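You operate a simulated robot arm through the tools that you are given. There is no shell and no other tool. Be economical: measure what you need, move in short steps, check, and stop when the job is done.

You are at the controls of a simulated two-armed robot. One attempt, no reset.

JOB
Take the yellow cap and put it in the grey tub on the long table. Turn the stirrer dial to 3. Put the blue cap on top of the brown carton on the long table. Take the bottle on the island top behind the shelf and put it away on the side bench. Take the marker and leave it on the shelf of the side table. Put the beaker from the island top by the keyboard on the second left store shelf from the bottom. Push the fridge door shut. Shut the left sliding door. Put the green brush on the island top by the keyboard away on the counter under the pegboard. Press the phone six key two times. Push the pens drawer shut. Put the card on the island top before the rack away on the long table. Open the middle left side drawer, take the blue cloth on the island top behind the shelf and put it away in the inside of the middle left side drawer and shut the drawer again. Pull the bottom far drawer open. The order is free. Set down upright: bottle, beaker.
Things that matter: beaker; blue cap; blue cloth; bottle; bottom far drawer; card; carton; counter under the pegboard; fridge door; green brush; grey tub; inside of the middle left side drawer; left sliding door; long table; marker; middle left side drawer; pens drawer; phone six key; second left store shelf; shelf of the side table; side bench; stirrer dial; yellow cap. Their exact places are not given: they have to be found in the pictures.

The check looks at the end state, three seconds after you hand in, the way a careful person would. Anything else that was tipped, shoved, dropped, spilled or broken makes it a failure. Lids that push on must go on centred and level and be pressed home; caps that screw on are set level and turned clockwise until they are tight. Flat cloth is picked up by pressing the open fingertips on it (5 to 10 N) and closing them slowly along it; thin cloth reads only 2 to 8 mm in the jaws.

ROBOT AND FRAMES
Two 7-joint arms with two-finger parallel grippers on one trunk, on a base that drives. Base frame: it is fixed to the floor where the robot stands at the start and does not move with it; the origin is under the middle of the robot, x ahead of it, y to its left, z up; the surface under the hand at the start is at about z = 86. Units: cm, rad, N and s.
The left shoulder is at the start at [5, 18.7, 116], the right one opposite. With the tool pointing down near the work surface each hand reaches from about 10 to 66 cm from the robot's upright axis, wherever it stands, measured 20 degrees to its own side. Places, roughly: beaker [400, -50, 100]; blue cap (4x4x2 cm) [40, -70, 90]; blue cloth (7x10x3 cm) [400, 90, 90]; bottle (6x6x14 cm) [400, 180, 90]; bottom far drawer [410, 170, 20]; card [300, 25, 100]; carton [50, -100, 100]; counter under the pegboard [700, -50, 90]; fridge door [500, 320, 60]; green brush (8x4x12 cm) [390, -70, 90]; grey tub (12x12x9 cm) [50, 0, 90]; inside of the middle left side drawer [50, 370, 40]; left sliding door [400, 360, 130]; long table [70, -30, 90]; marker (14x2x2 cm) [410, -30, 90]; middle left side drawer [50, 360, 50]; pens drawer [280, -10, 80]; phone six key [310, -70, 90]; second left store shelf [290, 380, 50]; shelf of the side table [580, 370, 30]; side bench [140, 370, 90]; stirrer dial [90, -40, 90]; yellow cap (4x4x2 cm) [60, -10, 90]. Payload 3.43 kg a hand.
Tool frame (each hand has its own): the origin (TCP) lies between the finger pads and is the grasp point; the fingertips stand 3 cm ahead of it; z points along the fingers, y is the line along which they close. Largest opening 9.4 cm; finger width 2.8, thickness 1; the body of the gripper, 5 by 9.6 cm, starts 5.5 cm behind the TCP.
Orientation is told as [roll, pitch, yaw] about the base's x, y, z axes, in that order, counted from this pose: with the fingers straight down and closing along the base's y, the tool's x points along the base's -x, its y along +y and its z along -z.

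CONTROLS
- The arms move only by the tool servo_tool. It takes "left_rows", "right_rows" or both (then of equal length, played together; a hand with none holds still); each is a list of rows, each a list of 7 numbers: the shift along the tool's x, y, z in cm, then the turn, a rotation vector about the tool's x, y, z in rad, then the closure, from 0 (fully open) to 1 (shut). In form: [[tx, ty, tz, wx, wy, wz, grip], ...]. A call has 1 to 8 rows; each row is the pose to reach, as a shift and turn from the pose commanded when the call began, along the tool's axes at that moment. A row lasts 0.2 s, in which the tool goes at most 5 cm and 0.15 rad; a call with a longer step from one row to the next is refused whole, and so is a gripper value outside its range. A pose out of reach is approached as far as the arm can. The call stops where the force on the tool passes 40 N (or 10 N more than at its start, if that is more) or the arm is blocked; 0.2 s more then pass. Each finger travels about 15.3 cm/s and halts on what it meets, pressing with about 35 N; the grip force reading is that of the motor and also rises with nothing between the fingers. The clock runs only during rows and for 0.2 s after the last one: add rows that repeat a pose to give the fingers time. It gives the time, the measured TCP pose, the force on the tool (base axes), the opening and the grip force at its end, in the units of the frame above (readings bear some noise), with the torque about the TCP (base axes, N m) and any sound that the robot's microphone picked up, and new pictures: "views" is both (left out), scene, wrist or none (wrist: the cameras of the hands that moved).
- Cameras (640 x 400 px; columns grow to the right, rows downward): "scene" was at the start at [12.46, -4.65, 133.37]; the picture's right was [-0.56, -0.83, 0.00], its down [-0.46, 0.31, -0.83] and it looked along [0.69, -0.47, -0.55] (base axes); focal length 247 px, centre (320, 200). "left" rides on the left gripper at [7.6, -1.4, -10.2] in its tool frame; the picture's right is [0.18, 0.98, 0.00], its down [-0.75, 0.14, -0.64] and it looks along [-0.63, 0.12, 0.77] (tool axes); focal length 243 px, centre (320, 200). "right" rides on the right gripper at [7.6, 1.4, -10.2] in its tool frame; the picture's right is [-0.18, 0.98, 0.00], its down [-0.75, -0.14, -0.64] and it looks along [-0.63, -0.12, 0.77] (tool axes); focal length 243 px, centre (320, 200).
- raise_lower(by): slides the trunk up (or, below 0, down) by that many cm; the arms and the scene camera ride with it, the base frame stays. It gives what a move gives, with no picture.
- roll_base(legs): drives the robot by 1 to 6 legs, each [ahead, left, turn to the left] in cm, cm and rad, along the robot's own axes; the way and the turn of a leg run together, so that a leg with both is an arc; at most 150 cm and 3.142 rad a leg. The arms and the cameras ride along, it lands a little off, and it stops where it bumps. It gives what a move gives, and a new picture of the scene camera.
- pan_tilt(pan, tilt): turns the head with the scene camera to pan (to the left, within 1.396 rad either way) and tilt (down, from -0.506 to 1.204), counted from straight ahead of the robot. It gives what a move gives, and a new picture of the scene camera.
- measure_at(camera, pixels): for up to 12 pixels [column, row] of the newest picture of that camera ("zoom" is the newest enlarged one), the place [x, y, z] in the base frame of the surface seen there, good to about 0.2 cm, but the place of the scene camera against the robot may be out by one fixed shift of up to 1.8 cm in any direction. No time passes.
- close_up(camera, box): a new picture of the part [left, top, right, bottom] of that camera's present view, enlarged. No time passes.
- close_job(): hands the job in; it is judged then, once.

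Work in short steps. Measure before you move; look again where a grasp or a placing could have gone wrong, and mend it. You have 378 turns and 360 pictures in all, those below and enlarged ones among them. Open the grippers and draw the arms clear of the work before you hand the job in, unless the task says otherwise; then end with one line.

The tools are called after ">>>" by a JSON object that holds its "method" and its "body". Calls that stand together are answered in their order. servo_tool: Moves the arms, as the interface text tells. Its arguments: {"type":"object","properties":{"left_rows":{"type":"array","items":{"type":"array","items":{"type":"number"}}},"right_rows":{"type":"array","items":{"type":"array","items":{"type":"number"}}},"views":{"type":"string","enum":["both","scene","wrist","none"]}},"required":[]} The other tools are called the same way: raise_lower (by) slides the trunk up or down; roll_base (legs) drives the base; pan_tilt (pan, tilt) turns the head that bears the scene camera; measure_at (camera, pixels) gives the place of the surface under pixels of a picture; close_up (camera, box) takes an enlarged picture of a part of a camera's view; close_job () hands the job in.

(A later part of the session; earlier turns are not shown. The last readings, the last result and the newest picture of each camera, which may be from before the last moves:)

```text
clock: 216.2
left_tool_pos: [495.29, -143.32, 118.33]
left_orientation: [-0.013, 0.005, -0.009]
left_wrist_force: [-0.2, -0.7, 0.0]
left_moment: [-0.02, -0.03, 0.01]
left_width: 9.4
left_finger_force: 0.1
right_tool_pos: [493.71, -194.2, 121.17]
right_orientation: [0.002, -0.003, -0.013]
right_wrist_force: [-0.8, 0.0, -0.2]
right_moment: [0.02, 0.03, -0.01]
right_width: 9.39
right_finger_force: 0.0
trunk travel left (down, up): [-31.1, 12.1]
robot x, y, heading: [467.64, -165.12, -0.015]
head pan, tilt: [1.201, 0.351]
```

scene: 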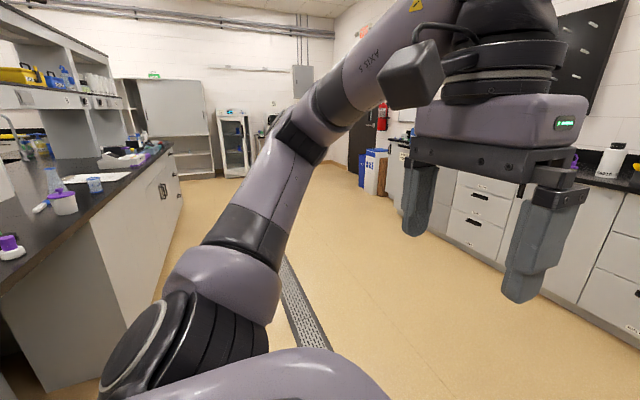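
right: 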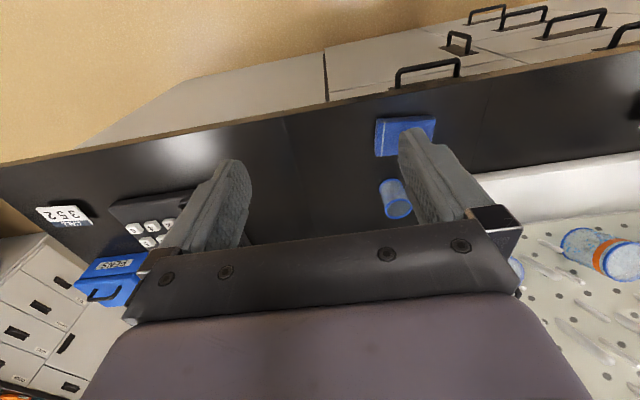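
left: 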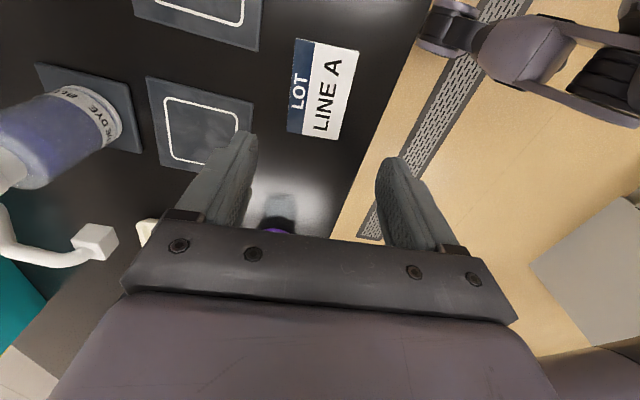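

The far aisle is clear. I turn to face the island and slide to y≈-50.

>>> {"method": "roll_base", "body": {"legs": [[0, 0, 3.14], [0, -110, 0]]}}

>>> {"method": "pan_tilt", "body": {"pan": 0.0, "tilt": 0.6}}

```text
clock: 233.5
left_tool_pos: [442.54, -75.61, 118.44]
left_orientation: [-0.013, 0.005, 3.127]
left_wrist_force: [0.3, 0.9, -0.8]
left_moment: [0.02, -0.04, -0.02]
left_width: 9.39
left_finger_force: 0.1
right_tool_pos: [444.41, -24.92, 121.22]
right_orientation: [0.002, -0.001, 3.123]
right_wrist_force: [1.2, 0.4, -0.9]
right_moment: [-0.02, -0.04, 0.01]
right_width: 9.42
right_finger_force: 0.1
trunk travel left (down, up): [-31.1, 12.1]
robot x, y, heading: [470.56, -54.08, 3.123]
head pan, tilt: [1.201, 0.351]
```

scene: 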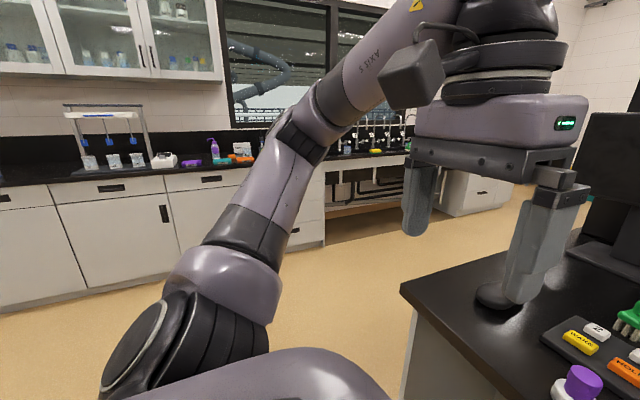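

```text
clock: 234.9
left_tool_pos: [442.56, -75.73, 118.43]
left_orientation: [-0.013, 0.006, 3.126]
left_wrist_force: [-0.2, 0.4, 0.1]
left_moment: [-0.02, 0.0, -0.01]
left_width: 9.4
left_finger_force: 0.0
right_tool_pos: [444.48, -24.99, 121.13]
right_orientation: [0.002, -0.003, 3.122]
right_wrist_force: [0.5, 0.4, -0.5]
right_moment: [0.0, 0.01, -0.01]
right_width: 9.38
right_finger_force: 0.1
trunk travel left (down, up): [-31.1, 12.1]
robot x, y, heading: [470.46, -54.26, 3.125]
head pan, tilt: [0.0, 0.6]
```

scene: 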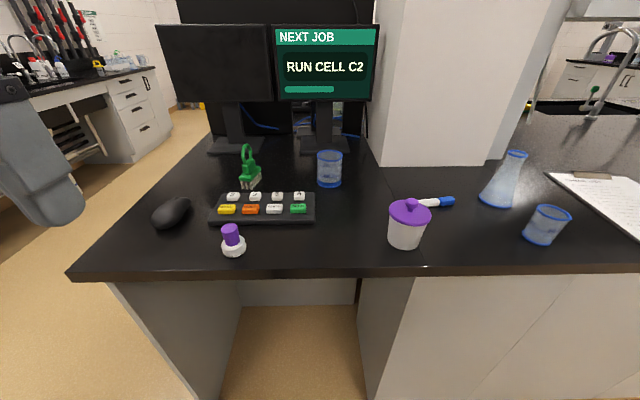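

I can see the green brush at (248,168), the beaker at (330,170) and the marker at (440,202) behind the purple-lidded jar. I measure them.

>>> {"method": "measure_at", "body": {"camera": "scene", "pixels": [[248, 150], [250, 183], [330, 153], [330, 180], [317, 155], [343, 155], [446, 201], [425, 204], [405, 240], [410, 203], [300, 270], [452, 201]]}}

>>> {"method": "close_up", "body": {"camera": "scene", "box": [200, 130, 470, 270]}}

```text
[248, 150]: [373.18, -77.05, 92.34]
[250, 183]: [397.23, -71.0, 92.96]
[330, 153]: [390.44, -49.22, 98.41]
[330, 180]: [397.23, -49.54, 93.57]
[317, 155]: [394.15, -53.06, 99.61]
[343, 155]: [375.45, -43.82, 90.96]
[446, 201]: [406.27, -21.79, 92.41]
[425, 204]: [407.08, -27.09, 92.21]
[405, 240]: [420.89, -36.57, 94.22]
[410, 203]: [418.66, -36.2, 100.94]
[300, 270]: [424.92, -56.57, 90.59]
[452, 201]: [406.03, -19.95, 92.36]
```

```text
2.37 times, centred on (335, 200) of scene
```

zoom: 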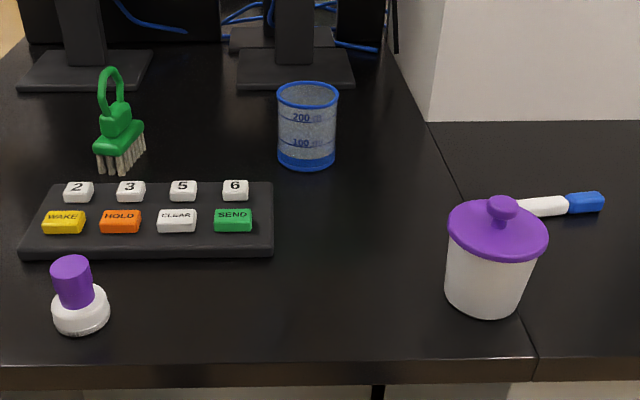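

The brush is near [396,-71], beaker near [394,-49], marker near [407,-25]. The island edge is at x≈425. I drive up close.

>>> {"method": "roll_base", "body": {"legs": [[16, 0, 0.016]]}}

>>> {"method": "servo_tool", "body": {"left_rows": [[-4, -1, 0, 0, 0, 0, 0], [-8, -2, 1, 0, 0, 0, 0], [-12, -2, 2, 0, 0, 0, 0], [-16, -2, 3, 0, 0, 0, 0], [-19, -2, 5, 0, 0, 0, 0]], "views": "wrist"}}

```text
clock: 236.4
left_tool_pos: [426.64, -75.78, 118.46]
left_orientation: [-0.013, 0.007, -3.141]
left_wrist_force: [-0.1, 0.0, -0.8]
left_moment: [0.0, 0.01, 0.01]
left_width: 9.41
left_finger_force: 0.0
right_tool_pos: [427.71, -25.19, 121.13]
right_orientation: [0.001, 0.001, 3.136]
right_wrist_force: [0.3, -0.4, -0.6]
right_moment: [-0.01, 0.0, 0.02]
right_width: 9.41
right_finger_force: 0.1
trunk travel left (down, up): [-31.1, 12.1]
robot x, y, heading: [454.54, -53.98, 3.138]
head pan, tilt: [0.0, 0.6]
```

scene: 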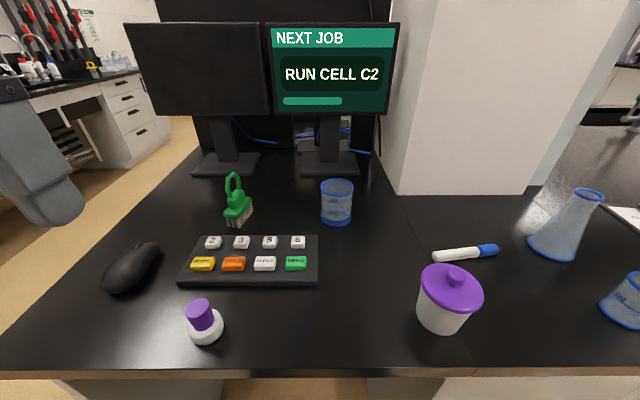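

```text
clock: 237.6
left_tool_pos: [407.68, -73.89, 113.37]
left_orientation: [-0.012, 0.005, -3.139]
left_wrist_force: [-0.1, -0.2, -0.2]
left_moment: [-0.04, -0.02, -0.01]
left_width: 9.39
left_finger_force: 0.1
right_tool_pos: [427.84, -25.18, 121.15]
right_orientation: [0.001, 0.0, 3.136]
right_wrist_force: [-1.2, 0.6, -0.8]
right_moment: [0.01, -0.01, 0.0]
right_width: 9.36
right_finger_force: 0.0
trunk travel left (down, up): [-31.1, 12.1]
robot x, y, heading: [454.08, -54.08, 3.136]
head pan, tilt: [0.0, 0.6]
```

left: 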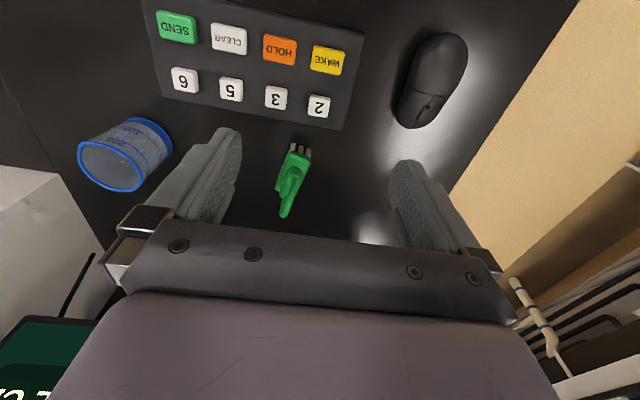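

I reach well. I zoom on the brush and the beaker from the wrist camera.

>>> {"method": "close_up", "body": {"camera": "left", "box": [240, 120, 360, 230]}}

>>> {"method": "measure_at", "body": {"camera": "left", "pixels": [[293, 165], [285, 185], [295, 190], [287, 213], [303, 165], [280, 180], [130, 160], [100, 150], [170, 140], [135, 122], [300, 155], [312, 250]]}}

>>> {"method": "close_up", "body": {"camera": "scene", "box": [205, 165, 275, 235]}}

```text
3.64 times, centred on (300, 175) of left
```

zoom: 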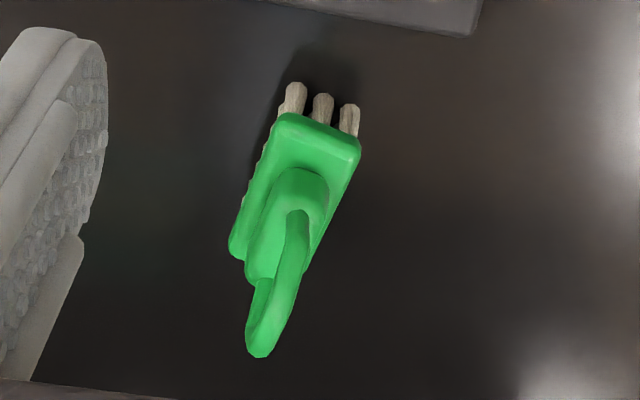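

```text
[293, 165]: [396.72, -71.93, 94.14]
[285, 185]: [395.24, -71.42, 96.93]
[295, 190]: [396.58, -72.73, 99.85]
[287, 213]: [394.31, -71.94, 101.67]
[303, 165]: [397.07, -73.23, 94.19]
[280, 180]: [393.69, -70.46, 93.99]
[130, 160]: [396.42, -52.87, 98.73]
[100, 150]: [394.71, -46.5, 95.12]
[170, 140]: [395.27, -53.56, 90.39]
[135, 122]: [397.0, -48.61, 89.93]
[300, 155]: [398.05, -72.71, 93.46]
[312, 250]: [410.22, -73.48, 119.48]
```

```text
5.71 times, centred on (240, 200) of scene
```

zoom: 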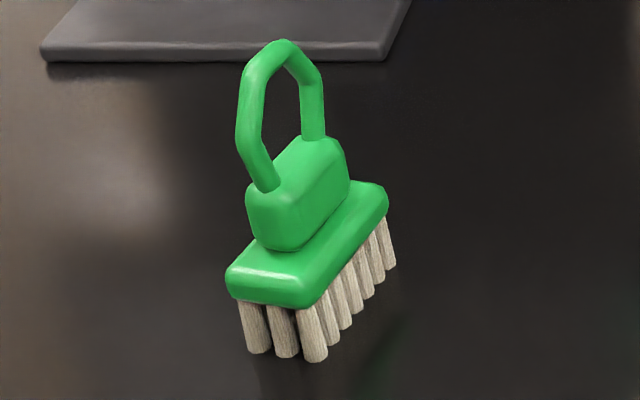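

I measure the brush block's orientation in the wrist zoom.

>>> {"method": "close_up", "body": {"camera": "left", "box": [260, 130, 330, 220]}}

>>> {"method": "measure_at", "body": {"camera": "left", "pixels": [[292, 153], [306, 159], [283, 187], [301, 170], [297, 175], [290, 172], [286, 193], [300, 178], [293, 169]]}}

```text
4.44 times, centred on (295, 175) of left
```

zoom: 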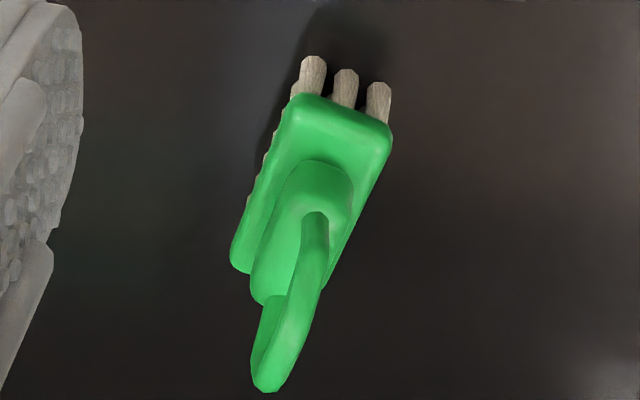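

```text
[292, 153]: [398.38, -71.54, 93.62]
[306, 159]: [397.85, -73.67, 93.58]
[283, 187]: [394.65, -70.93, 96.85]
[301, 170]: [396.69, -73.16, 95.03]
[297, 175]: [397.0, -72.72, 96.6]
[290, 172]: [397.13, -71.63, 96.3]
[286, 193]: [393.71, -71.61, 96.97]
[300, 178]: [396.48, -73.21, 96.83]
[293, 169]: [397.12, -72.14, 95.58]
```

The brush's long axis is about 13° off x, block centre ≈[394.8,-71.8], z 94–97. I move above it with a small yaw and partly close to see.

>>> {"method": "servo_tool", "body": {"left_rows": [[-4, -0.7, 0, 0, 0, 0.11, 0.2], [-8.5, -1.4, 0, 0, 0, 0.22, 0.2], [-12.9, -2.1, 0, 0, 0, 0.22, 0.2], [-12.9, -2.1, 4.5, 0, 0, 0.22, 0.2], [-12.9, -2.1, 7, 0, 0, 0.22, 0.2]], "views": "wrist"}}

```text
clock: 238.8
left_tool_pos: [394.88, -71.75, 106.41]
left_orientation: [-0.012, 0.002, 2.923]
left_wrist_force: [0.2, 0.4, -0.8]
left_moment: [0.01, -0.02, 0.0]
left_width: 7.52
left_finger_force: 0.1
left hand out of reach, approached as far as the arm can: row 3
right_tool_pos: [427.95, -25.15, 121.14]
right_orientation: [0.001, -0.003, 3.136]
right_wrist_force: [-1.0, -0.4, 0.2]
right_moment: [0.01, -0.01, -0.01]
right_width: 9.41
right_finger_force: 0.0
trunk travel left (down, up): [-31.1, 12.1]
robot x, y, heading: [454.36, -53.97, 3.136]
head pan, tilt: [0.0, 0.6]
```

left: 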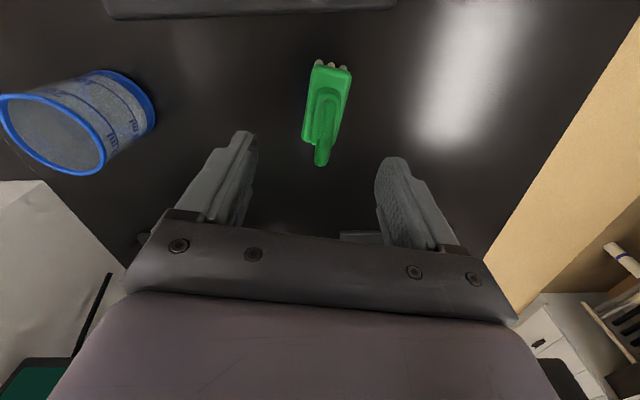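

>>> {"method": "measure_at", "body": {"camera": "left", "pixels": [[314, 68], [350, 73], [305, 140], [340, 140], [325, 100], [316, 125], [338, 120], [322, 160], [325, 85]]}}

```text
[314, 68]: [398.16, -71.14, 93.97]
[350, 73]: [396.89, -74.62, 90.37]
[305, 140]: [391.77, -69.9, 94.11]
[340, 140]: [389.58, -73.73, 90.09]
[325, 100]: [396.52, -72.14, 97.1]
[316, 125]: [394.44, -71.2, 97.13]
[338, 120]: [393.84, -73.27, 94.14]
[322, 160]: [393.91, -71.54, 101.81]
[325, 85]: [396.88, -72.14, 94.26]
```

Aligned. I descend to z 97.9, so the tips are just above the plate, and close on the block.

>>> {"method": "servo_tool", "body": {"left_rows": [[0, 0.1, 4.5, 0, 0, 0, 0.2], [0, 0.1, 8.5, 0, 0, 0, 0.2], [0, 0.1, 8.5, 0, 0, 0, 0.5], [0, 0.1, 8.5, 0, 0, 0, 0.8], [0, 0.1, 8.5, 0, 0, 0, 0.9], [0, 0.1, 4, 0, 0, 0, 0.9], [0, 0.1, -1, 0, 0, 0, 0.9], [0, 0.1, -5.5, 0, 0, 0, 0.9]], "views": "wrist"}}

```text
clock: 240.6
left_tool_pos: [395.32, -72.14, 111.78]
left_orientation: [-0.012, 0.001, 2.924]
left_wrist_force: [-0.4, 0.4, -1.2]
left_moment: [0.03, -0.02, 0.02]
left_width: 2.11
left_finger_force: 35.0
left hand out of reach, approached as far as the arm can: row 8
right_tool_pos: [427.85, -25.17, 121.25]
right_orientation: [0.002, -0.001, 3.137]
right_wrist_force: [-0.8, -0.6, 0.5]
right_moment: [0.04, 0.02, -0.01]
right_width: 9.41
right_finger_force: 0.0
trunk travel left (down, up): [-31.1, 12.1]
robot x, y, heading: [454.26, -54.11, 3.134]
head pan, tilt: [0.0, 0.6]
```

left: 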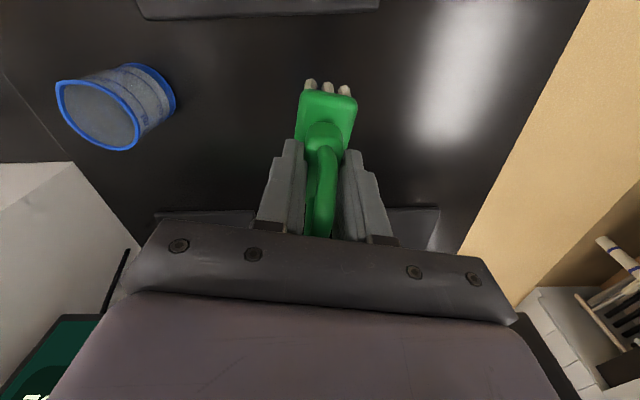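

The brush is held. I retract the left hand and look at the marker with the right camera.

>>> {"method": "servo_tool", "body": {"left_rows": [[4, 0, -1, 0, 0, 0, 0.9], [8, 0, -2, 0, 0, 0, 0.9], [12, 0, -3, 0, 0, 0, 0.9], [16, 0, -4, 0, 0, 0, 0.9]], "right_rows": [[-3, 0, 2, 0, 0, 0, 0.4], [-6, 0, 4, 0, 0, 0, 0.4], [-9, 0, 6, 0, 0, 0, 0.4], [-11, 0, 8, 0, 0, 0, 0.4]], "views": "wrist"}}

```text
clock: 241.6
left_tool_pos: [410.7, -75.82, 115.63]
left_orientation: [-0.011, 0.004, 2.922]
left_wrist_force: [-0.5, 0.6, -1.0]
left_moment: [-0.02, -0.01, -0.01]
left_width: 2.09
left_finger_force: 35.3
right_tool_pos: [416.98, -25.26, 113.25]
right_orientation: [0.002, -0.001, 3.136]
right_wrist_force: [-0.9, -0.8, 0.5]
right_moment: [0.0, -0.02, 0.02]
right_width: 5.62
right_finger_force: 0.1
trunk travel left (down, up): [-31.1, 12.1]
robot x, y, heading: [454.0, -54.24, 3.136]
head pan, tilt: [0.0, 0.6]
```

right: 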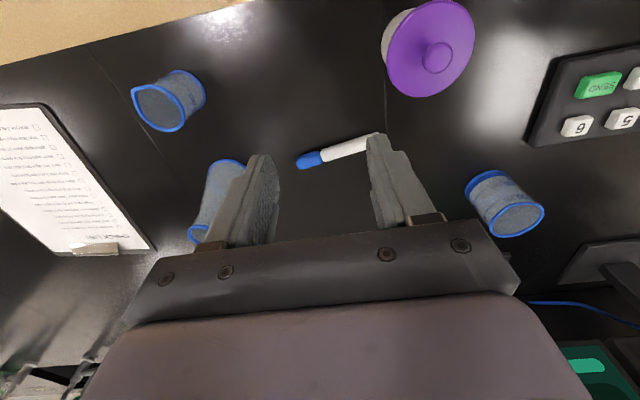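
left: 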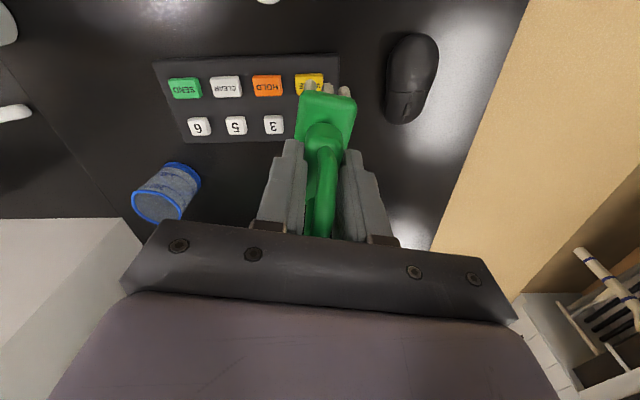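

>>> {"method": "measure_at", "body": {"camera": "right", "pixels": [[300, 162], [318, 157], [345, 149], [366, 143], [335, 152]]}}

>>> {"method": "measure_at", "body": {"camera": "scene", "pixels": [[436, 257], [495, 250], [465, 254], [478, 252]]}}

```text
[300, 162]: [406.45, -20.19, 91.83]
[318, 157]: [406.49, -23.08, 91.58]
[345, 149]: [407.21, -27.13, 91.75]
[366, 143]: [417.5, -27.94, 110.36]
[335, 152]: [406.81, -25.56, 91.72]
```

```text
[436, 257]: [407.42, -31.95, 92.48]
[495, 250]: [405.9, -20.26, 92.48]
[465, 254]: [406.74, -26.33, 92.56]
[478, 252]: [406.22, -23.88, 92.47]
```

The marker lies nearly along y, centre [407.0,-26], top 91.7. I turn the right hand ~83° clockwise above it.

>>> {"method": "servo_tool", "body": {"right_rows": [[-2, 0.1, 0, 0, 0, 0.15, 0.4], [-4, 0.3, 0, 0, 0, 0.3, 0.4], [-6, 0.5, 0, 0, 0, 0.45, 0.4], [-8, 0.6, 0, 0, 0, 0.6, 0.4], [-10, 0.7, 0, 0, 0, 0.75, 0.4], [-10, 0.7, 1, 0, 0, 0.9, 0.4], [-10, 0.7, 2, 0, 0, 1.05, 0.4], [-10, 0.7, 3, 0, 0, 1.2, 0.4]], "views": "none"}}

>>> {"method": "servo_tool", "body": {"right_rows": [[0, 0, 3, 0, 0, 0.13, 0.4], [0, 0, 6, 0, 0, 0.248, 0.4], [0, 0, 8, 0, 0, 0.248, 0.4]], "views": "wrist"}}

```text
clock: 243.4
left_tool_pos: [410.64, -75.83, 115.63]
left_orientation: [-0.012, 0.003, 2.922]
left_wrist_force: [0.1, 0.3, -1.5]
left_moment: [0.02, 0.01, -0.05]
left_width: 2.1
left_finger_force: 35.1
right_tool_pos: [406.68, -25.85, 110.15]
right_orientation: [0.002, 0.002, 1.933]
right_wrist_force: [-0.1, 0.6, -0.1]
right_moment: [0.0, 0.01, 0.0]
right_width: 5.64
right_finger_force: 0.1
trunk travel left (down, up): [-31.1, 12.1]
robot x, y, heading: [454.02, -54.39, 3.142]
head pan, tilt: [0.0, 0.6]
```

```text
clock: 244.2
left_tool_pos: [410.77, -75.7, 115.61]
left_orientation: [-0.011, 0.003, 2.922]
left_wrist_force: [-0.5, -0.6, -0.5]
left_moment: [0.0, 0.0, -0.03]
left_width: 2.1
left_finger_force: 34.7
right_tool_pos: [406.79, -25.92, 102.18]
right_orientation: [0.001, 0.003, 1.685]
right_wrist_force: [0.3, -0.5, 0.1]
right_moment: [0.0, -0.01, -0.01]
right_width: 5.63
right_finger_force: 0.0
trunk travel left (down, up): [-31.1, 12.1]
robot x, y, heading: [454.45, -53.87, 3.139]
head pan, tilt: [0.0, 0.6]
```

right: 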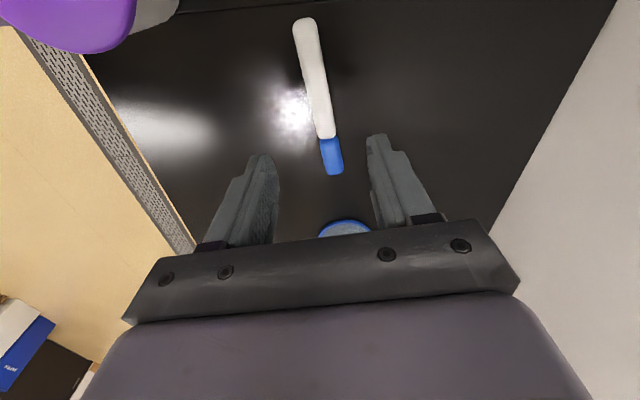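

The flask's rim shows at (345,228), close to the hand's +y side. I measure it and the marker.

>>> {"method": "measure_at", "body": {"camera": "right", "pixels": [[345, 223], [345, 230], [325, 233], [305, 25], [333, 170], [318, 90], [322, 110]]}}

>>> {"method": "measure_at", "body": {"camera": "scene", "pixels": [[575, 192], [588, 197], [530, 238], [555, 215], [552, 250]]}}

```text
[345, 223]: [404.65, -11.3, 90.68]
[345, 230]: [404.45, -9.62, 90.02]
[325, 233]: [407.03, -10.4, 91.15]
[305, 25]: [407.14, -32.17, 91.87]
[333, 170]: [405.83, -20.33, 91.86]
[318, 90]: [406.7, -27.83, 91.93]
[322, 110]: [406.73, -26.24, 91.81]
```

```text
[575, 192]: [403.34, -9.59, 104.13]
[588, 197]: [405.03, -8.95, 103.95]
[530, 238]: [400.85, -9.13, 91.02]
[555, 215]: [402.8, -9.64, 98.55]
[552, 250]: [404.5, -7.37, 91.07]
```

The flask is 12 cm away, which is fine. I descend to z 93.3 and grip the marker.

>>> {"method": "servo_tool", "body": {"right_rows": [[0, 0, 4.5, 0, 0, 0, 0.5], [0, 0, 8.8, 0, 0, 0, 0.5], [0, 0, 8.8, 0, 0, 0, 0.8], [0, 0, 8.8, 0, 0, 0, 0.95], [0, 0, 8.8, 0, 0, 0, 0.95], [0, 0, 4, 0, 0, 0, 0.95], [0, 0, -1, 0, 0, 0, 0.95], [0, 0, -6, 0, 0, 0, 0.95]], "views": "wrist"}}

```text
clock: 246.0
left_tool_pos: [410.75, -75.79, 115.54]
left_orientation: [-0.012, 0.003, 2.922]
left_wrist_force: [-0.9, 0.1, -1.5]
left_moment: [-0.04, 0.0, -0.01]
left_width: 2.1
left_finger_force: 34.7
right_tool_pos: [406.9, -25.78, 108.12]
right_orientation: [0.0, 0.002, 1.69]
right_wrist_force: [-0.5, 0.7, -0.7]
right_moment: [-0.01, -0.01, -0.02]
right_width: 1.65
right_finger_force: 35.1
trunk travel left (down, up): [-31.1, 12.1]
robot x, y, heading: [454.34, -53.92, 3.134]
head pan, tilt: [0.0, 0.6]
```

right: 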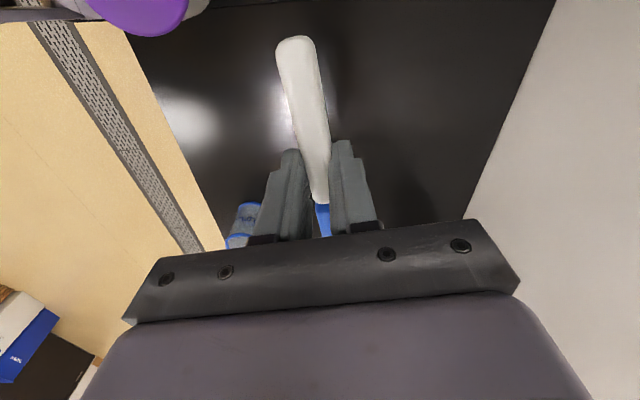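

The marker is held. I raise and retract the right hand, then back off, turn around and drive toward the counter under the pegboard.

>>> {"method": "servo_tool", "body": {"right_rows": [[0, 0, -4.5, 0, 0, 0, 0.95], [0, -2, -8.5, 0, 0, 0, 0.95], [0, -6, -10, 0, 0, 0, 0.95], [0, -10, -11, 0, 0, 0, 0.95], [0, -13, -11, 0, 0, 0, 0.95]], "views": "none"}}

>>> {"method": "roll_base", "body": {"legs": [[-70, 0, 0], [0, 0, 3.14], [70, 0, 0]]}}

>>> {"method": "pan_tilt", "body": {"pan": 0.0, "tilt": 0.5}}

```text
clock: 247.2
left_tool_pos: [410.78, -75.65, 115.65]
left_orientation: [-0.013, 0.002, 2.922]
left_wrist_force: [0.4, -0.3, -1.3]
left_moment: [-0.02, -0.02, 0.0]
left_width: 2.11
left_finger_force: 34.7
right_tool_pos: [419.84, -24.23, 119.26]
right_orientation: [0.0, 0.002, 1.687]
right_wrist_force: [-0.4, -0.3, -0.6]
right_moment: [0.04, -0.02, 0.02]
right_width: 1.64
right_finger_force: 35.5
trunk travel left (down, up): [-31.1, 12.1]
robot x, y, heading: [454.14, -54.05, 3.138]
head pan, tilt: [0.0, 0.6]
```

```text
clock: 261.8
left_tool_pos: [639.59, -39.36, 115.6]
left_orientation: [-0.013, 0.001, -0.274]
left_wrist_force: [0.3, -0.1, -1.3]
left_moment: [-0.01, 0.06, -0.04]
left_width: 2.1
left_finger_force: 35.1
right_tool_pos: [627.86, -90.24, 119.24]
right_orientation: [0.001, 0.002, -1.508]
right_wrist_force: [0.3, -0.9, 0.2]
right_moment: [0.04, 0.0, 0.01]
right_width: 1.64
right_finger_force: 35.2
trunk travel left (down, up): [-31.1, 12.1]
robot x, y, heading: [595.08, -58.74, -0.063]
head pan, tilt: [0.0, 0.6]
```

scene: 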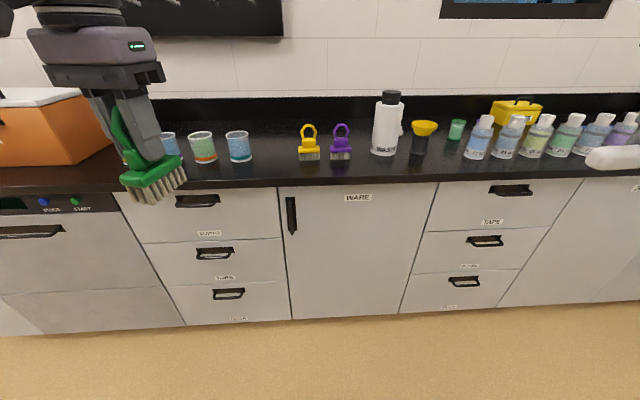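

```text
clock: 262.4
left_tool_pos: [639.67, -39.3, 115.61]
left_orientation: [-0.012, 0.002, -0.274]
left_wrist_force: [-0.2, -0.7, -0.7]
left_moment: [0.04, -0.02, 0.04]
left_width: 2.09
left_finger_force: 35.2
right_tool_pos: [627.92, -90.25, 119.18]
right_orientation: [0.001, 0.001, -1.508]
right_wrist_force: [0.2, -0.5, -0.2]
right_moment: [0.02, -0.02, 0.0]
right_width: 1.62
right_finger_force: 35.2
trunk travel left (down, up): [-31.1, 12.1]
robot x, y, heading: [595.15, -58.49, -0.062]
head pan, tilt: [0.0, 0.499]
```

scene: 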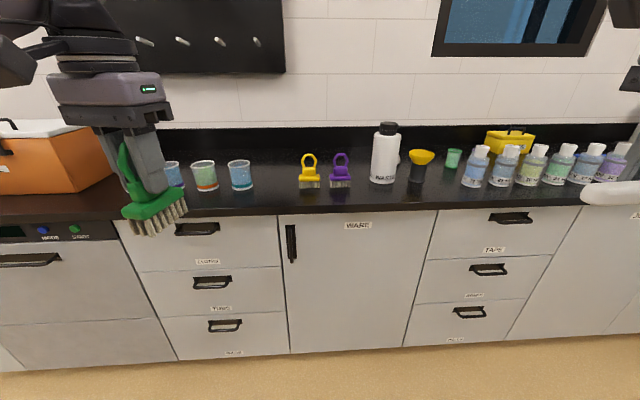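

Other brushes stand on the counter. The free spot at scene (275,195), beside the yellow brush, lies under the pegboard; I measure it.

>>> {"method": "measure_at", "body": {"camera": "scene", "pixels": [[275, 195], [275, 180], [308, 180], [240, 183], [270, 208], [284, 60], [205, 185], [300, 165], [340, 180]]}}

```text
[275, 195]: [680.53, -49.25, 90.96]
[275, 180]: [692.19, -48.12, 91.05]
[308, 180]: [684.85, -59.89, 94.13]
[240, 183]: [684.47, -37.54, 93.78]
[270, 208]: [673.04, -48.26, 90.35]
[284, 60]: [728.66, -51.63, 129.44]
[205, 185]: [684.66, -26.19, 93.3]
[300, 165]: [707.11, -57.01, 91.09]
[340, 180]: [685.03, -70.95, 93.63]
```

I drive so that the left hand stands above about [687,-50], keeping heading.

>>> {"method": "roll_base", "body": {"legs": [[46, -7.7, 0]]}}

```text
clock: 265.1
left_tool_pos: [683.65, -49.98, 115.55]
left_orientation: [-0.012, 0.004, -0.276]
left_wrist_force: [-0.8, 0.9, -0.6]
left_moment: [-0.05, 0.05, 0.01]
left_width: 2.09
left_finger_force: 35.3
right_tool_pos: [671.74, -100.81, 119.25]
right_orientation: [0.002, 0.001, -1.509]
right_wrist_force: [0.8, 0.1, -0.2]
right_moment: [-0.01, 0.01, 0.03]
right_width: 1.67
right_finger_force: 35.3
trunk travel left (down, up): [-31.1, 12.1]
robot x, y, heading: [639.26, -69.1, -0.062]
head pan, tilt: [0.0, 0.499]
```

scene: 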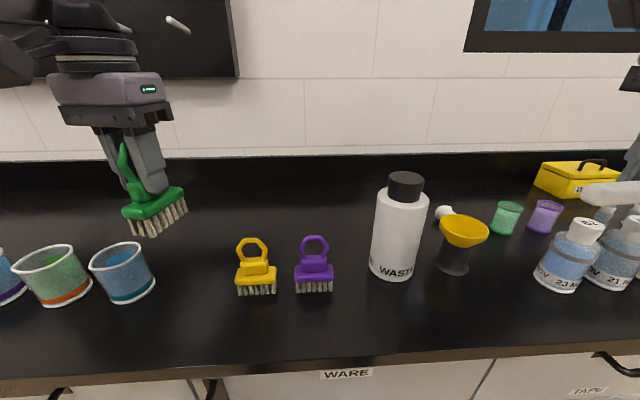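

I check the slot's width between the beaker and the yellow brush from here.

>>> {"method": "measure_at", "body": {"camera": "scene", "pixels": [[153, 280], [236, 285], [200, 290], [200, 250], [195, 310], [255, 290]]}}

>>> {"method": "servo_tool", "body": {"left_rows": [[-0.5, 0, 3, 0, 0, -0.09, 0.9], [-1, 0, 7, 0, 0, -0.18, 0.9], [-1.5, 0, 11, 0, 0, -0.27, 0.9]], "views": "wrist"}}

```text
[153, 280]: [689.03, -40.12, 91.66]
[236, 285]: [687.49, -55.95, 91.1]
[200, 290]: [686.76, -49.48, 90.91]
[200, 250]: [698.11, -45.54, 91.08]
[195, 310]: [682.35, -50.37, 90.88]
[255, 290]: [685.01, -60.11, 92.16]
```

```text
clock: 265.9
left_tool_pos: [684.96, -50.51, 104.61]
left_orientation: [-0.012, 0.004, -0.003]
left_wrist_force: [-0.1, -0.2, -0.8]
left_moment: [-0.01, 0.02, -0.01]
left_width: 2.1
left_finger_force: 34.9
right_tool_pos: [671.64, -100.83, 119.27]
right_orientation: [0.003, 0.004, -1.511]
right_wrist_force: [-0.2, 0.2, -0.3]
right_moment: [0.04, -0.02, -0.01]
right_width: 1.66
right_finger_force: 35.2
trunk travel left (down, up): [-31.1, 12.1]
robot x, y, heading: [638.89, -69.38, -0.064]
head pan, tilt: [0.0, 0.499]
```

left: 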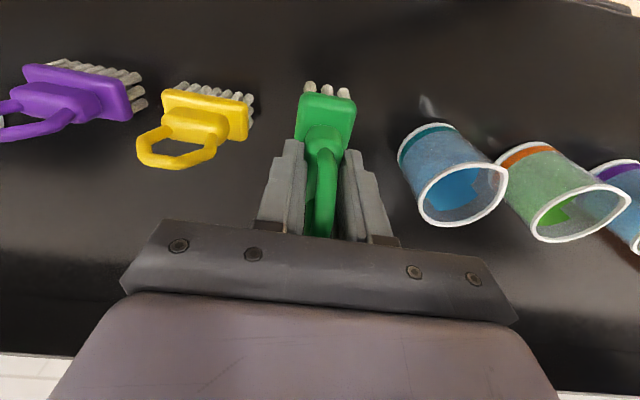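

The slot spans y −56 to −40. I shift to y≈-48.8, lower to z 97.95 and release.

>>> {"method": "servo_tool", "body": {"left_rows": [[0, 1.7, 3.5, 0, 0, 0, 0.9], [0, 1.7, 6, 0, 0, 0, 0.9], [0, 1.7, 6.7, 0, 0, 0, 0.9], [0, 1.7, 6.7, 0, 0, 0, 0.65], [0, 1.7, 6.7, 0, 0, 0, 0.6], [0, 1.7, 2, 0, 0, 0, 0.6], [0, 1.7, -3, 0, 0, 0, 0.6], [0, 1.7, -8, 0, 0, 0, 0.6]], "views": "wrist"}}

```text
clock: 267.8
left_tool_pos: [684.85, -48.79, 112.68]
left_orientation: [-0.011, 0.006, -0.005]
left_wrist_force: [-0.8, 0.5, -0.4]
left_moment: [-0.02, -0.01, -0.01]
left_width: 3.75
left_finger_force: 0.2
right_tool_pos: [671.58, -100.85, 119.23]
right_orientation: [0.001, 0.001, -1.51]
right_wrist_force: [-0.3, -0.6, -0.4]
right_moment: [0.02, 0.0, 0.01]
right_width: 1.63
right_finger_force: 35.2
trunk travel left (down, up): [-31.1, 12.1]
robot x, y, heading: [638.75, -69.17, -0.061]
head pan, tilt: [0.0, 0.499]
```

left: 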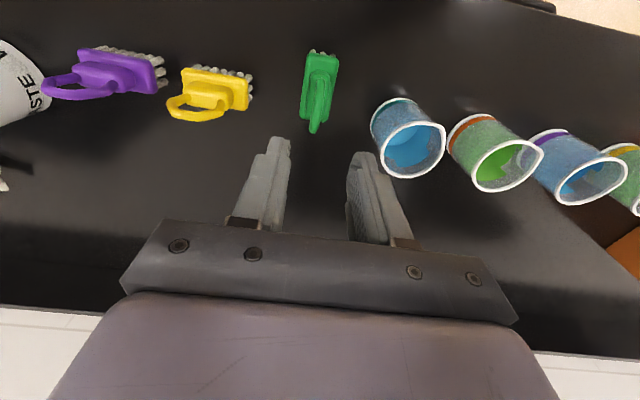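

The brush stands upright on the counter. I go back to the island for the beaker, which the left hand will take.

>>> {"method": "roll_base", "body": {"legs": [[-70, 0, 0.06], [0, 0, 3.142], [100, -39, 0]]}}

>>> {"method": "pan_tilt", "body": {"pan": 0.0, "tilt": 0.65}}

```text
refused: 3.142 is not a number from -3.14159 to 3.14159
```

```text
clock: 268.4
left_tool_pos: [684.9, -48.75, 112.62]
left_orientation: [-0.011, 0.004, -0.006]
left_wrist_force: [0.9, -0.4, -0.1]
left_moment: [0.01, 0.0, -0.02]
left_width: 3.74
left_finger_force: 0.1
right_tool_pos: [671.67, -100.8, 119.23]
right_orientation: [0.003, 0.003, -1.508]
right_wrist_force: [0.5, 0.3, -0.7]
right_moment: [0.01, 0.03, 0.01]
right_width: 1.64
right_finger_force: 35.4
trunk travel left (down, up): [-31.1, 12.1]
robot x, y, heading: [639.0, -69.05, -0.059]
head pan, tilt: [0.0, 0.649]
```

scene: 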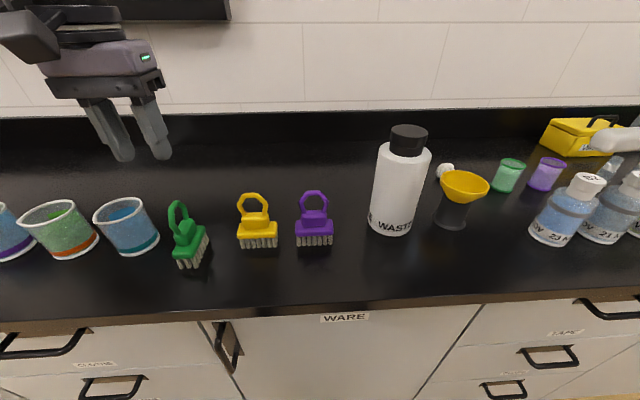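

The turn value was slightly too large; I repeat with 3.14.

>>> {"method": "roll_base", "body": {"legs": [[-70, 0, 0.06], [0, 0, 3.14], [100, -39, 0]]}}

```text
clock: 284.6
left_tool_pos: [425.4, -49.49, 112.59]
left_orientation: [-0.011, 0.006, -3.098]
left_wrist_force: [-0.4, 0.1, -1.0]
left_moment: [0.03, -0.02, -0.02]
left_width: 3.73
left_finger_force: 0.1
right_tool_pos: [436.14, 3.31, 119.26]
right_orientation: [0.002, 0.002, 1.678]
right_wrist_force: [0.5, 0.5, 0.1]
right_moment: [0.01, 0.03, 0.02]
right_width: 1.63
right_finger_force: 34.8
trunk travel left (down, up): [-31.1, 12.1]
robot x, y, heading: [470.15, -27.2, 3.127]
head pan, tilt: [0.0, 0.649]
```

scene: 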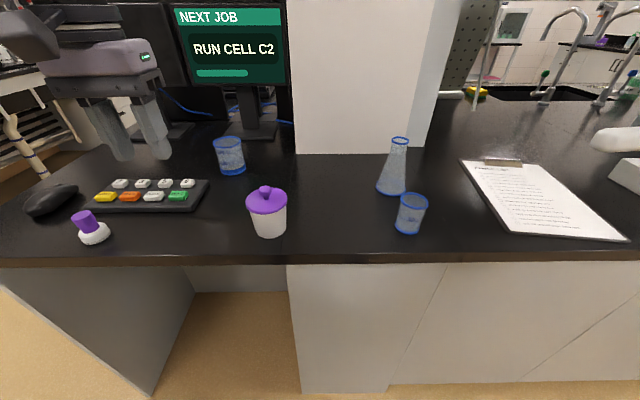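

I drive 15 cm ahead and open the left hand for the beaker.

>>> {"method": "roll_base", "body": {"legs": [[15, 0, 0.014]]}}

>>> {"method": "servo_tool", "body": {"left_rows": [[-2, 0, 0, 0, 0, 0.02, 0], [-4, 0, 0, 0, 0, 0.04, 0]], "views": "wrist"}}

```text
clock: 286.1
left_tool_pos: [410.89, -49.88, 112.5]
left_orientation: [-0.013, 0.007, -3.089]
left_wrist_force: [-0.5, -0.6, 0.9]
left_moment: [-0.04, 0.01, -0.02]
left_width: 3.76
left_finger_force: 0.1
right_tool_pos: [421.03, 3.0, 119.14]
right_orientation: [0.002, 0.001, 1.691]
right_wrist_force: [0.1, 0.6, -0.9]
right_moment: [0.0, -0.01, -0.02]
right_width: 1.65
right_finger_force: 35.1
trunk travel left (down, up): [-31.1, 12.1]
robot x, y, heading: [455.49, -26.68, 3.137]
head pan, tilt: [0.0, 0.649]
stopped in leg 1: the robot was blocked; the commanded pose is now the measured one
```

scene: 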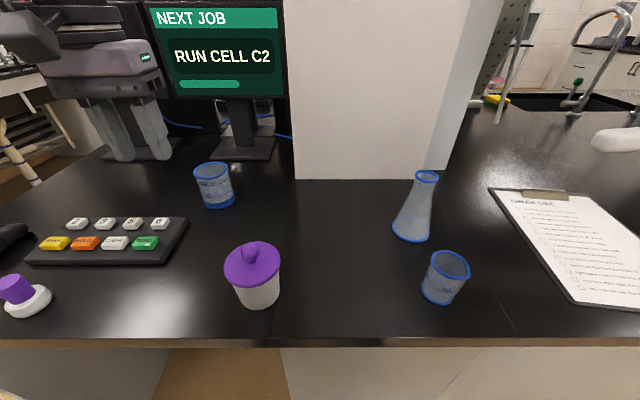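

```text
clock: 286.8
left_tool_pos: [406.73, -50.12, 112.49]
left_orientation: [-0.014, 0.005, -3.127]
left_wrist_force: [-0.5, -0.3, -0.7]
left_moment: [0.0, -0.01, 0.01]
left_width: 9.39
left_finger_force: 0.0
right_tool_pos: [420.98, 2.96, 119.14]
right_orientation: [0.001, 0.002, 1.692]
right_wrist_force: [-0.3, -0.4, 0.4]
right_moment: [0.05, 0.01, 0.01]
right_width: 1.65
right_finger_force: 34.9
trunk travel left (down, up): [-31.1, 12.1]
robot x, y, heading: [455.18, -26.89, 3.135]
head pan, tilt: [0.0, 0.649]
```

left: 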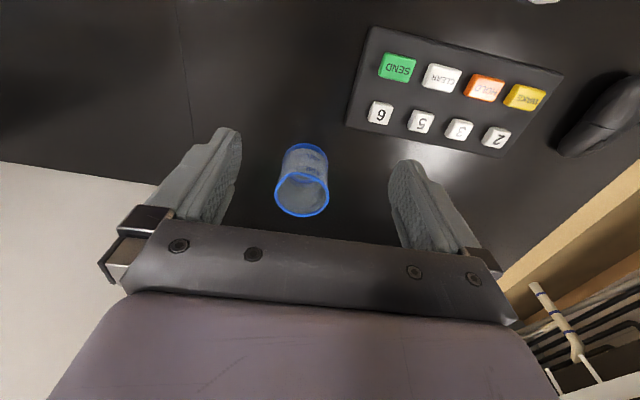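

I measure the beaker's rim and base.

>>> {"method": "measure_at", "body": {"camera": "left", "pixels": [[277, 192], [327, 195], [302, 173], [302, 215], [285, 152], [326, 155], [305, 146], [305, 195]]}}

```text
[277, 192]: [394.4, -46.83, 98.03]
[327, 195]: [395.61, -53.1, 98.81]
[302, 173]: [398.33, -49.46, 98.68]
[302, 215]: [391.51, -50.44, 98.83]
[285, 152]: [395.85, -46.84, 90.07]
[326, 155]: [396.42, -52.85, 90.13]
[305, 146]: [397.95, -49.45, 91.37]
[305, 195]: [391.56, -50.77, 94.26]
```

Beaker centre [395.0,-50.0], rim 98.8. Before choosing the grasp I look toward the store shelves to see their spacing.

>>> {"method": "pan_tilt", "body": {"pan": -1.15, "tilt": 0.1}}

```text
clock: 288.1
left_tool_pos: [406.79, -50.05, 112.58]
left_orientation: [-0.011, 0.006, -3.128]
left_wrist_force: [-1.2, -0.5, 0.3]
left_moment: [-0.02, -0.03, 0.0]
left_width: 9.38
left_finger_force: 0.1
right_tool_pos: [420.89, 3.04, 119.17]
right_orientation: [0.0, 0.001, 1.691]
right_wrist_force: [0.0, 0.2, -0.2]
right_moment: [-0.01, -0.01, 0.06]
right_width: 1.66
right_finger_force: 34.8
trunk travel left (down, up): [-31.1, 12.1]
robot x, y, heading: [455.73, -26.65, 3.139]
head pan, tilt: [-1.15, 0.099]
```

scene: 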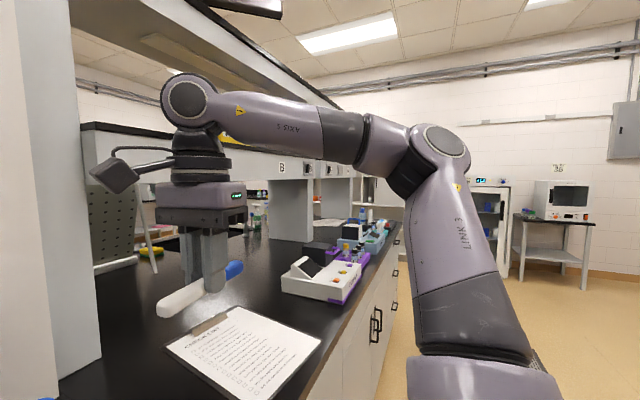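

The shelves are hidden from here. I'll grasp the beaker with the hand tilted (fingers forward-down ~51°), so it can go into a shelf later. First I tilt in a safe place behind it.

>>> {"method": "servo_tool", "body": {"left_rows": [[0, 0, 1, 0, -0.15, 0, 0], [0, 0, 3, 0, -0.3, 0, 0], [0, 0, 5, 0, -0.45, 0, 0], [0, 0, 7, 0, -0.6, 0, 0], [0, 0, 8.5, 0, -0.75, 0, 0], [0, 0, 9.5, 0, -0.9, 0, 0]], "views": "wrist"}}

```text
clock: 289.5
left_tool_pos: [406.95, -50.19, 102.89]
left_orientation: [-0.021, -0.895, -3.112]
left_wrist_force: [-1.2, 0.4, -1.3]
left_moment: [-0.01, 0.0, 0.02]
left_width: 9.38
left_finger_force: 0.1
right_tool_pos: [421.05, 3.02, 119.27]
right_orientation: [0.001, 0.002, 1.691]
right_wrist_force: [-0.6, 0.5, -0.6]
right_moment: [0.03, 0.01, 0.0]
right_width: 1.64
right_finger_force: 35.1
trunk travel left (down, up): [-31.1, 12.1]
robot x, y, heading: [455.45, -26.5, 3.143]
head pan, tilt: [-1.15, 0.099]
```

left: 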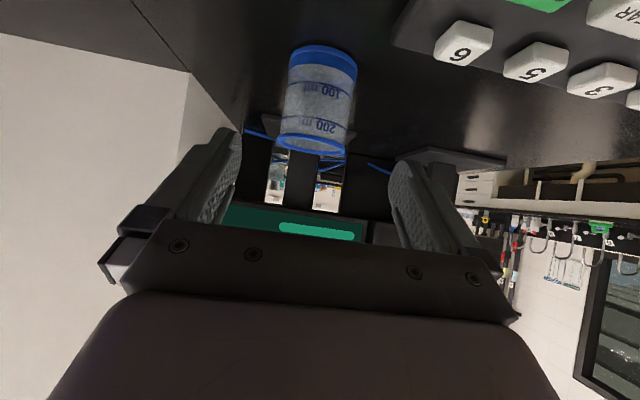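

The beaker is centred ahead. I verify its axis and approach along the fingers.

>>> {"method": "measure_at", "body": {"camera": "left", "pixels": [[320, 110], [286, 90], [355, 90], [280, 140], [345, 145], [320, 60]]}}

>>> {"method": "servo_tool", "body": {"left_rows": [[0, 0, 4, 0, 0, 0, 0], [0, 0, 8, 0, 0, 0, 0]], "views": "wrist"}}

```text
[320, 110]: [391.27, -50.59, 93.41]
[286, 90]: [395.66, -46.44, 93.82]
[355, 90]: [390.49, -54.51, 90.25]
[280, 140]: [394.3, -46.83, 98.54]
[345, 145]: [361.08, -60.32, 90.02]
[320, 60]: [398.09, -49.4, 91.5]
```

```text
clock: 290.1
left_tool_pos: [400.55, -50.24, 98.27]
left_orientation: [-0.018, -0.895, -3.115]
left_wrist_force: [0.0, 0.2, 0.2]
left_moment: [0.0, -0.02, -0.02]
left_width: 9.42
left_finger_force: 0.1
right_tool_pos: [420.87, 3.11, 119.16]
right_orientation: [0.0, 0.004, 1.692]
right_wrist_force: [-0.5, -0.2, -0.1]
right_moment: [0.02, 0.0, -0.03]
right_width: 1.65
right_finger_force: 34.8
trunk travel left (down, up): [-31.1, 12.1]
robot x, y, heading: [455.83, -26.64, 3.142]
head pan, tilt: [-1.15, 0.099]
```

left: 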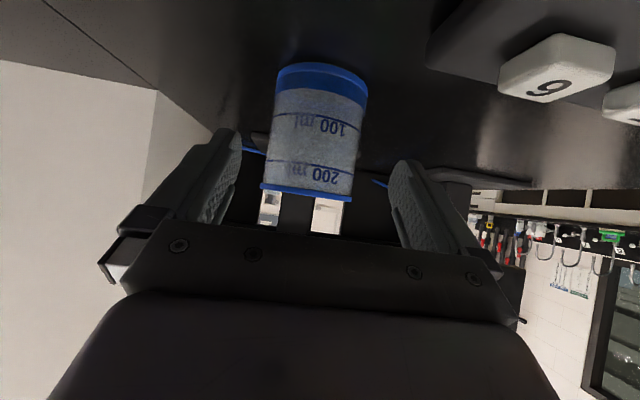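

Well centred between the fingers. I advance the last 5.8 cm and close.

>>> {"method": "servo_tool", "body": {"left_rows": [[0, 0, 3, 0, 0, 0, 0], [0, 0, 5.8, 0, 0, 0, 0], [0, 0, 5.8, 0, 0, 0, 0.15], [0, 0, 5.8, 0, 0, 0, 0.3], [0, 0, 5.8, 0, 0, 0, 0.4], [0, 0, 5.8, 0, 0, 0, 0.4]], "views": "wrist"}}

```text
clock: 291.5
left_tool_pos: [396.17, -50.12, 94.44]
left_orientation: [-0.018, -0.894, -3.114]
left_wrist_force: [-0.6, 0.1, -0.4]
left_moment: [-0.01, 0.03, 0.0]
left_width: 6.66
left_finger_force: 35.5
right_tool_pos: [421.03, 3.0, 119.12]
right_orientation: [0.0, 0.001, 1.691]
right_wrist_force: [-0.7, -0.4, 0.5]
right_moment: [-0.01, -0.02, 0.01]
right_width: 1.66
right_finger_force: 34.6
trunk travel left (down, up): [-31.1, 12.1]
robot x, y, heading: [455.42, -26.59, 3.136]
head pan, tilt: [-1.15, 0.099]
```

left: 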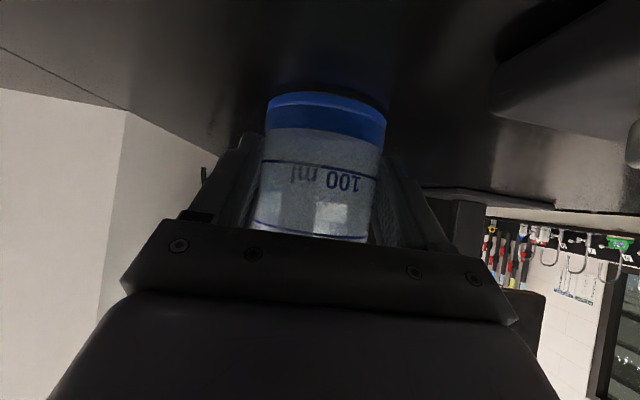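

It's gripped at 6.66 cm. I lift straight up 18 cm and then draw it back.

>>> {"method": "servo_tool", "body": {"left_rows": [[-3.5, 0, -2.8, 0, 0, 0, 0.4], [-7, 0, -5.6, 0, 0, 0, 0.4], [-10.5, 0, -8.4, 0, 0, 0, 0.4], [-14, 0, -11.2, 0, 0, 0, 0.4], [-11.5, 0, -14.3, 0, 0, 0, 0.4], [-9, 0, -17.4, 0, 0, 0, 0.4], [-6.6, 0, -20.5, 0, 0, 0, 0.4]], "views": "wrist"}}

```text
clock: 293.1
left_tool_pos: [408.28, -50.41, 112.63]
left_orientation: [-0.017, -0.892, -3.114]
left_wrist_force: [-0.5, -0.4, -1.5]
left_moment: [0.02, 0.0, -0.01]
left_width: 6.62
left_finger_force: 34.6
right_tool_pos: [421.08, 3.0, 119.14]
right_orientation: [0.0, 0.002, 1.693]
right_wrist_force: [0.9, -0.2, -0.1]
right_moment: [0.02, 0.0, -0.01]
right_width: 1.66
right_finger_force: 35.5
trunk travel left (down, up): [-31.1, 12.1]
robot x, y, heading: [455.6, -26.27, 3.137]
head pan, tilt: [-1.15, 0.099]
```

left: 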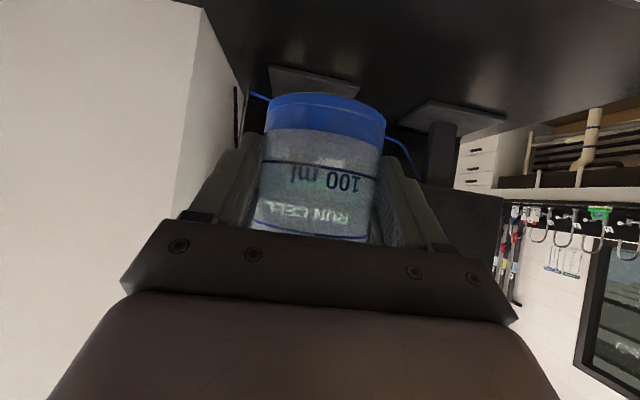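

Good. I back away, turn to face +y and drive up the aisle toward the side table, then look.

>>> {"method": "roll_base", "body": {"legs": [[-80, 0, 0], [0, 0, -1.57], [150, 0, 0], [80, 0, 0]]}}

>>> {"method": "pan_tilt", "body": {"pan": 0.0, "tilt": 0.3}}

```text
clock: 312.4
left_tool_pos: [515.98, 253.87, 112.75]
left_orientation: [-0.017, -0.893, 1.594]
left_wrist_force: [1.0, -0.6, -0.7]
left_moment: [-0.01, -0.01, 0.0]
left_width: 6.58
left_finger_force: 35.2
right_tool_pos: [569.26, 240.83, 119.09]
right_orientation: [0.0, 0.001, 0.114]
right_wrist_force: [0.2, 0.1, -0.4]
right_moment: [0.0, 0.0, 0.04]
right_width: 1.64
right_finger_force: 34.5
trunk travel left (down, up): [-31.1, 12.1]
robot x, y, heading: [539.62, 206.61, 1.561]
head pan, tilt: [-1.15, 0.099]
```

scene: 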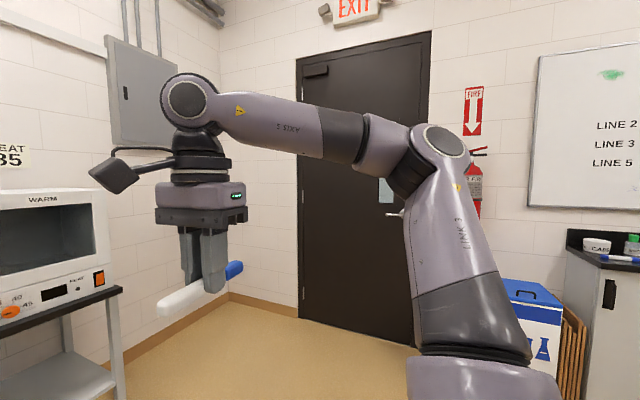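

```text
clock: 313.8
left_tool_pos: [515.88, 253.96, 112.58]
left_orientation: [-0.018, -0.894, 1.594]
left_wrist_force: [0.1, 0.3, -0.1]
left_moment: [0.0, -0.02, -0.02]
left_width: 6.55
left_finger_force: 35.0
right_tool_pos: [569.29, 240.89, 119.13]
right_orientation: [0.0, 0.003, 0.115]
right_wrist_force: [-0.2, -0.3, -0.5]
right_moment: [0.0, -0.01, 0.02]
right_width: 1.64
right_finger_force: 35.1
trunk travel left (down, up): [-31.1, 12.1]
robot x, y, heading: [539.83, 206.77, 1.566]
head pan, tilt: [0.0, 0.3]
```

scene: 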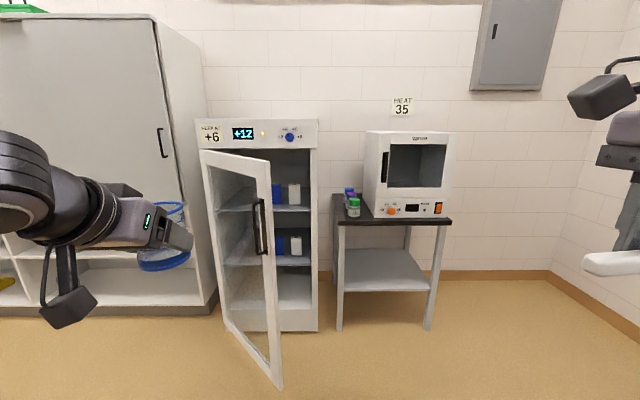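

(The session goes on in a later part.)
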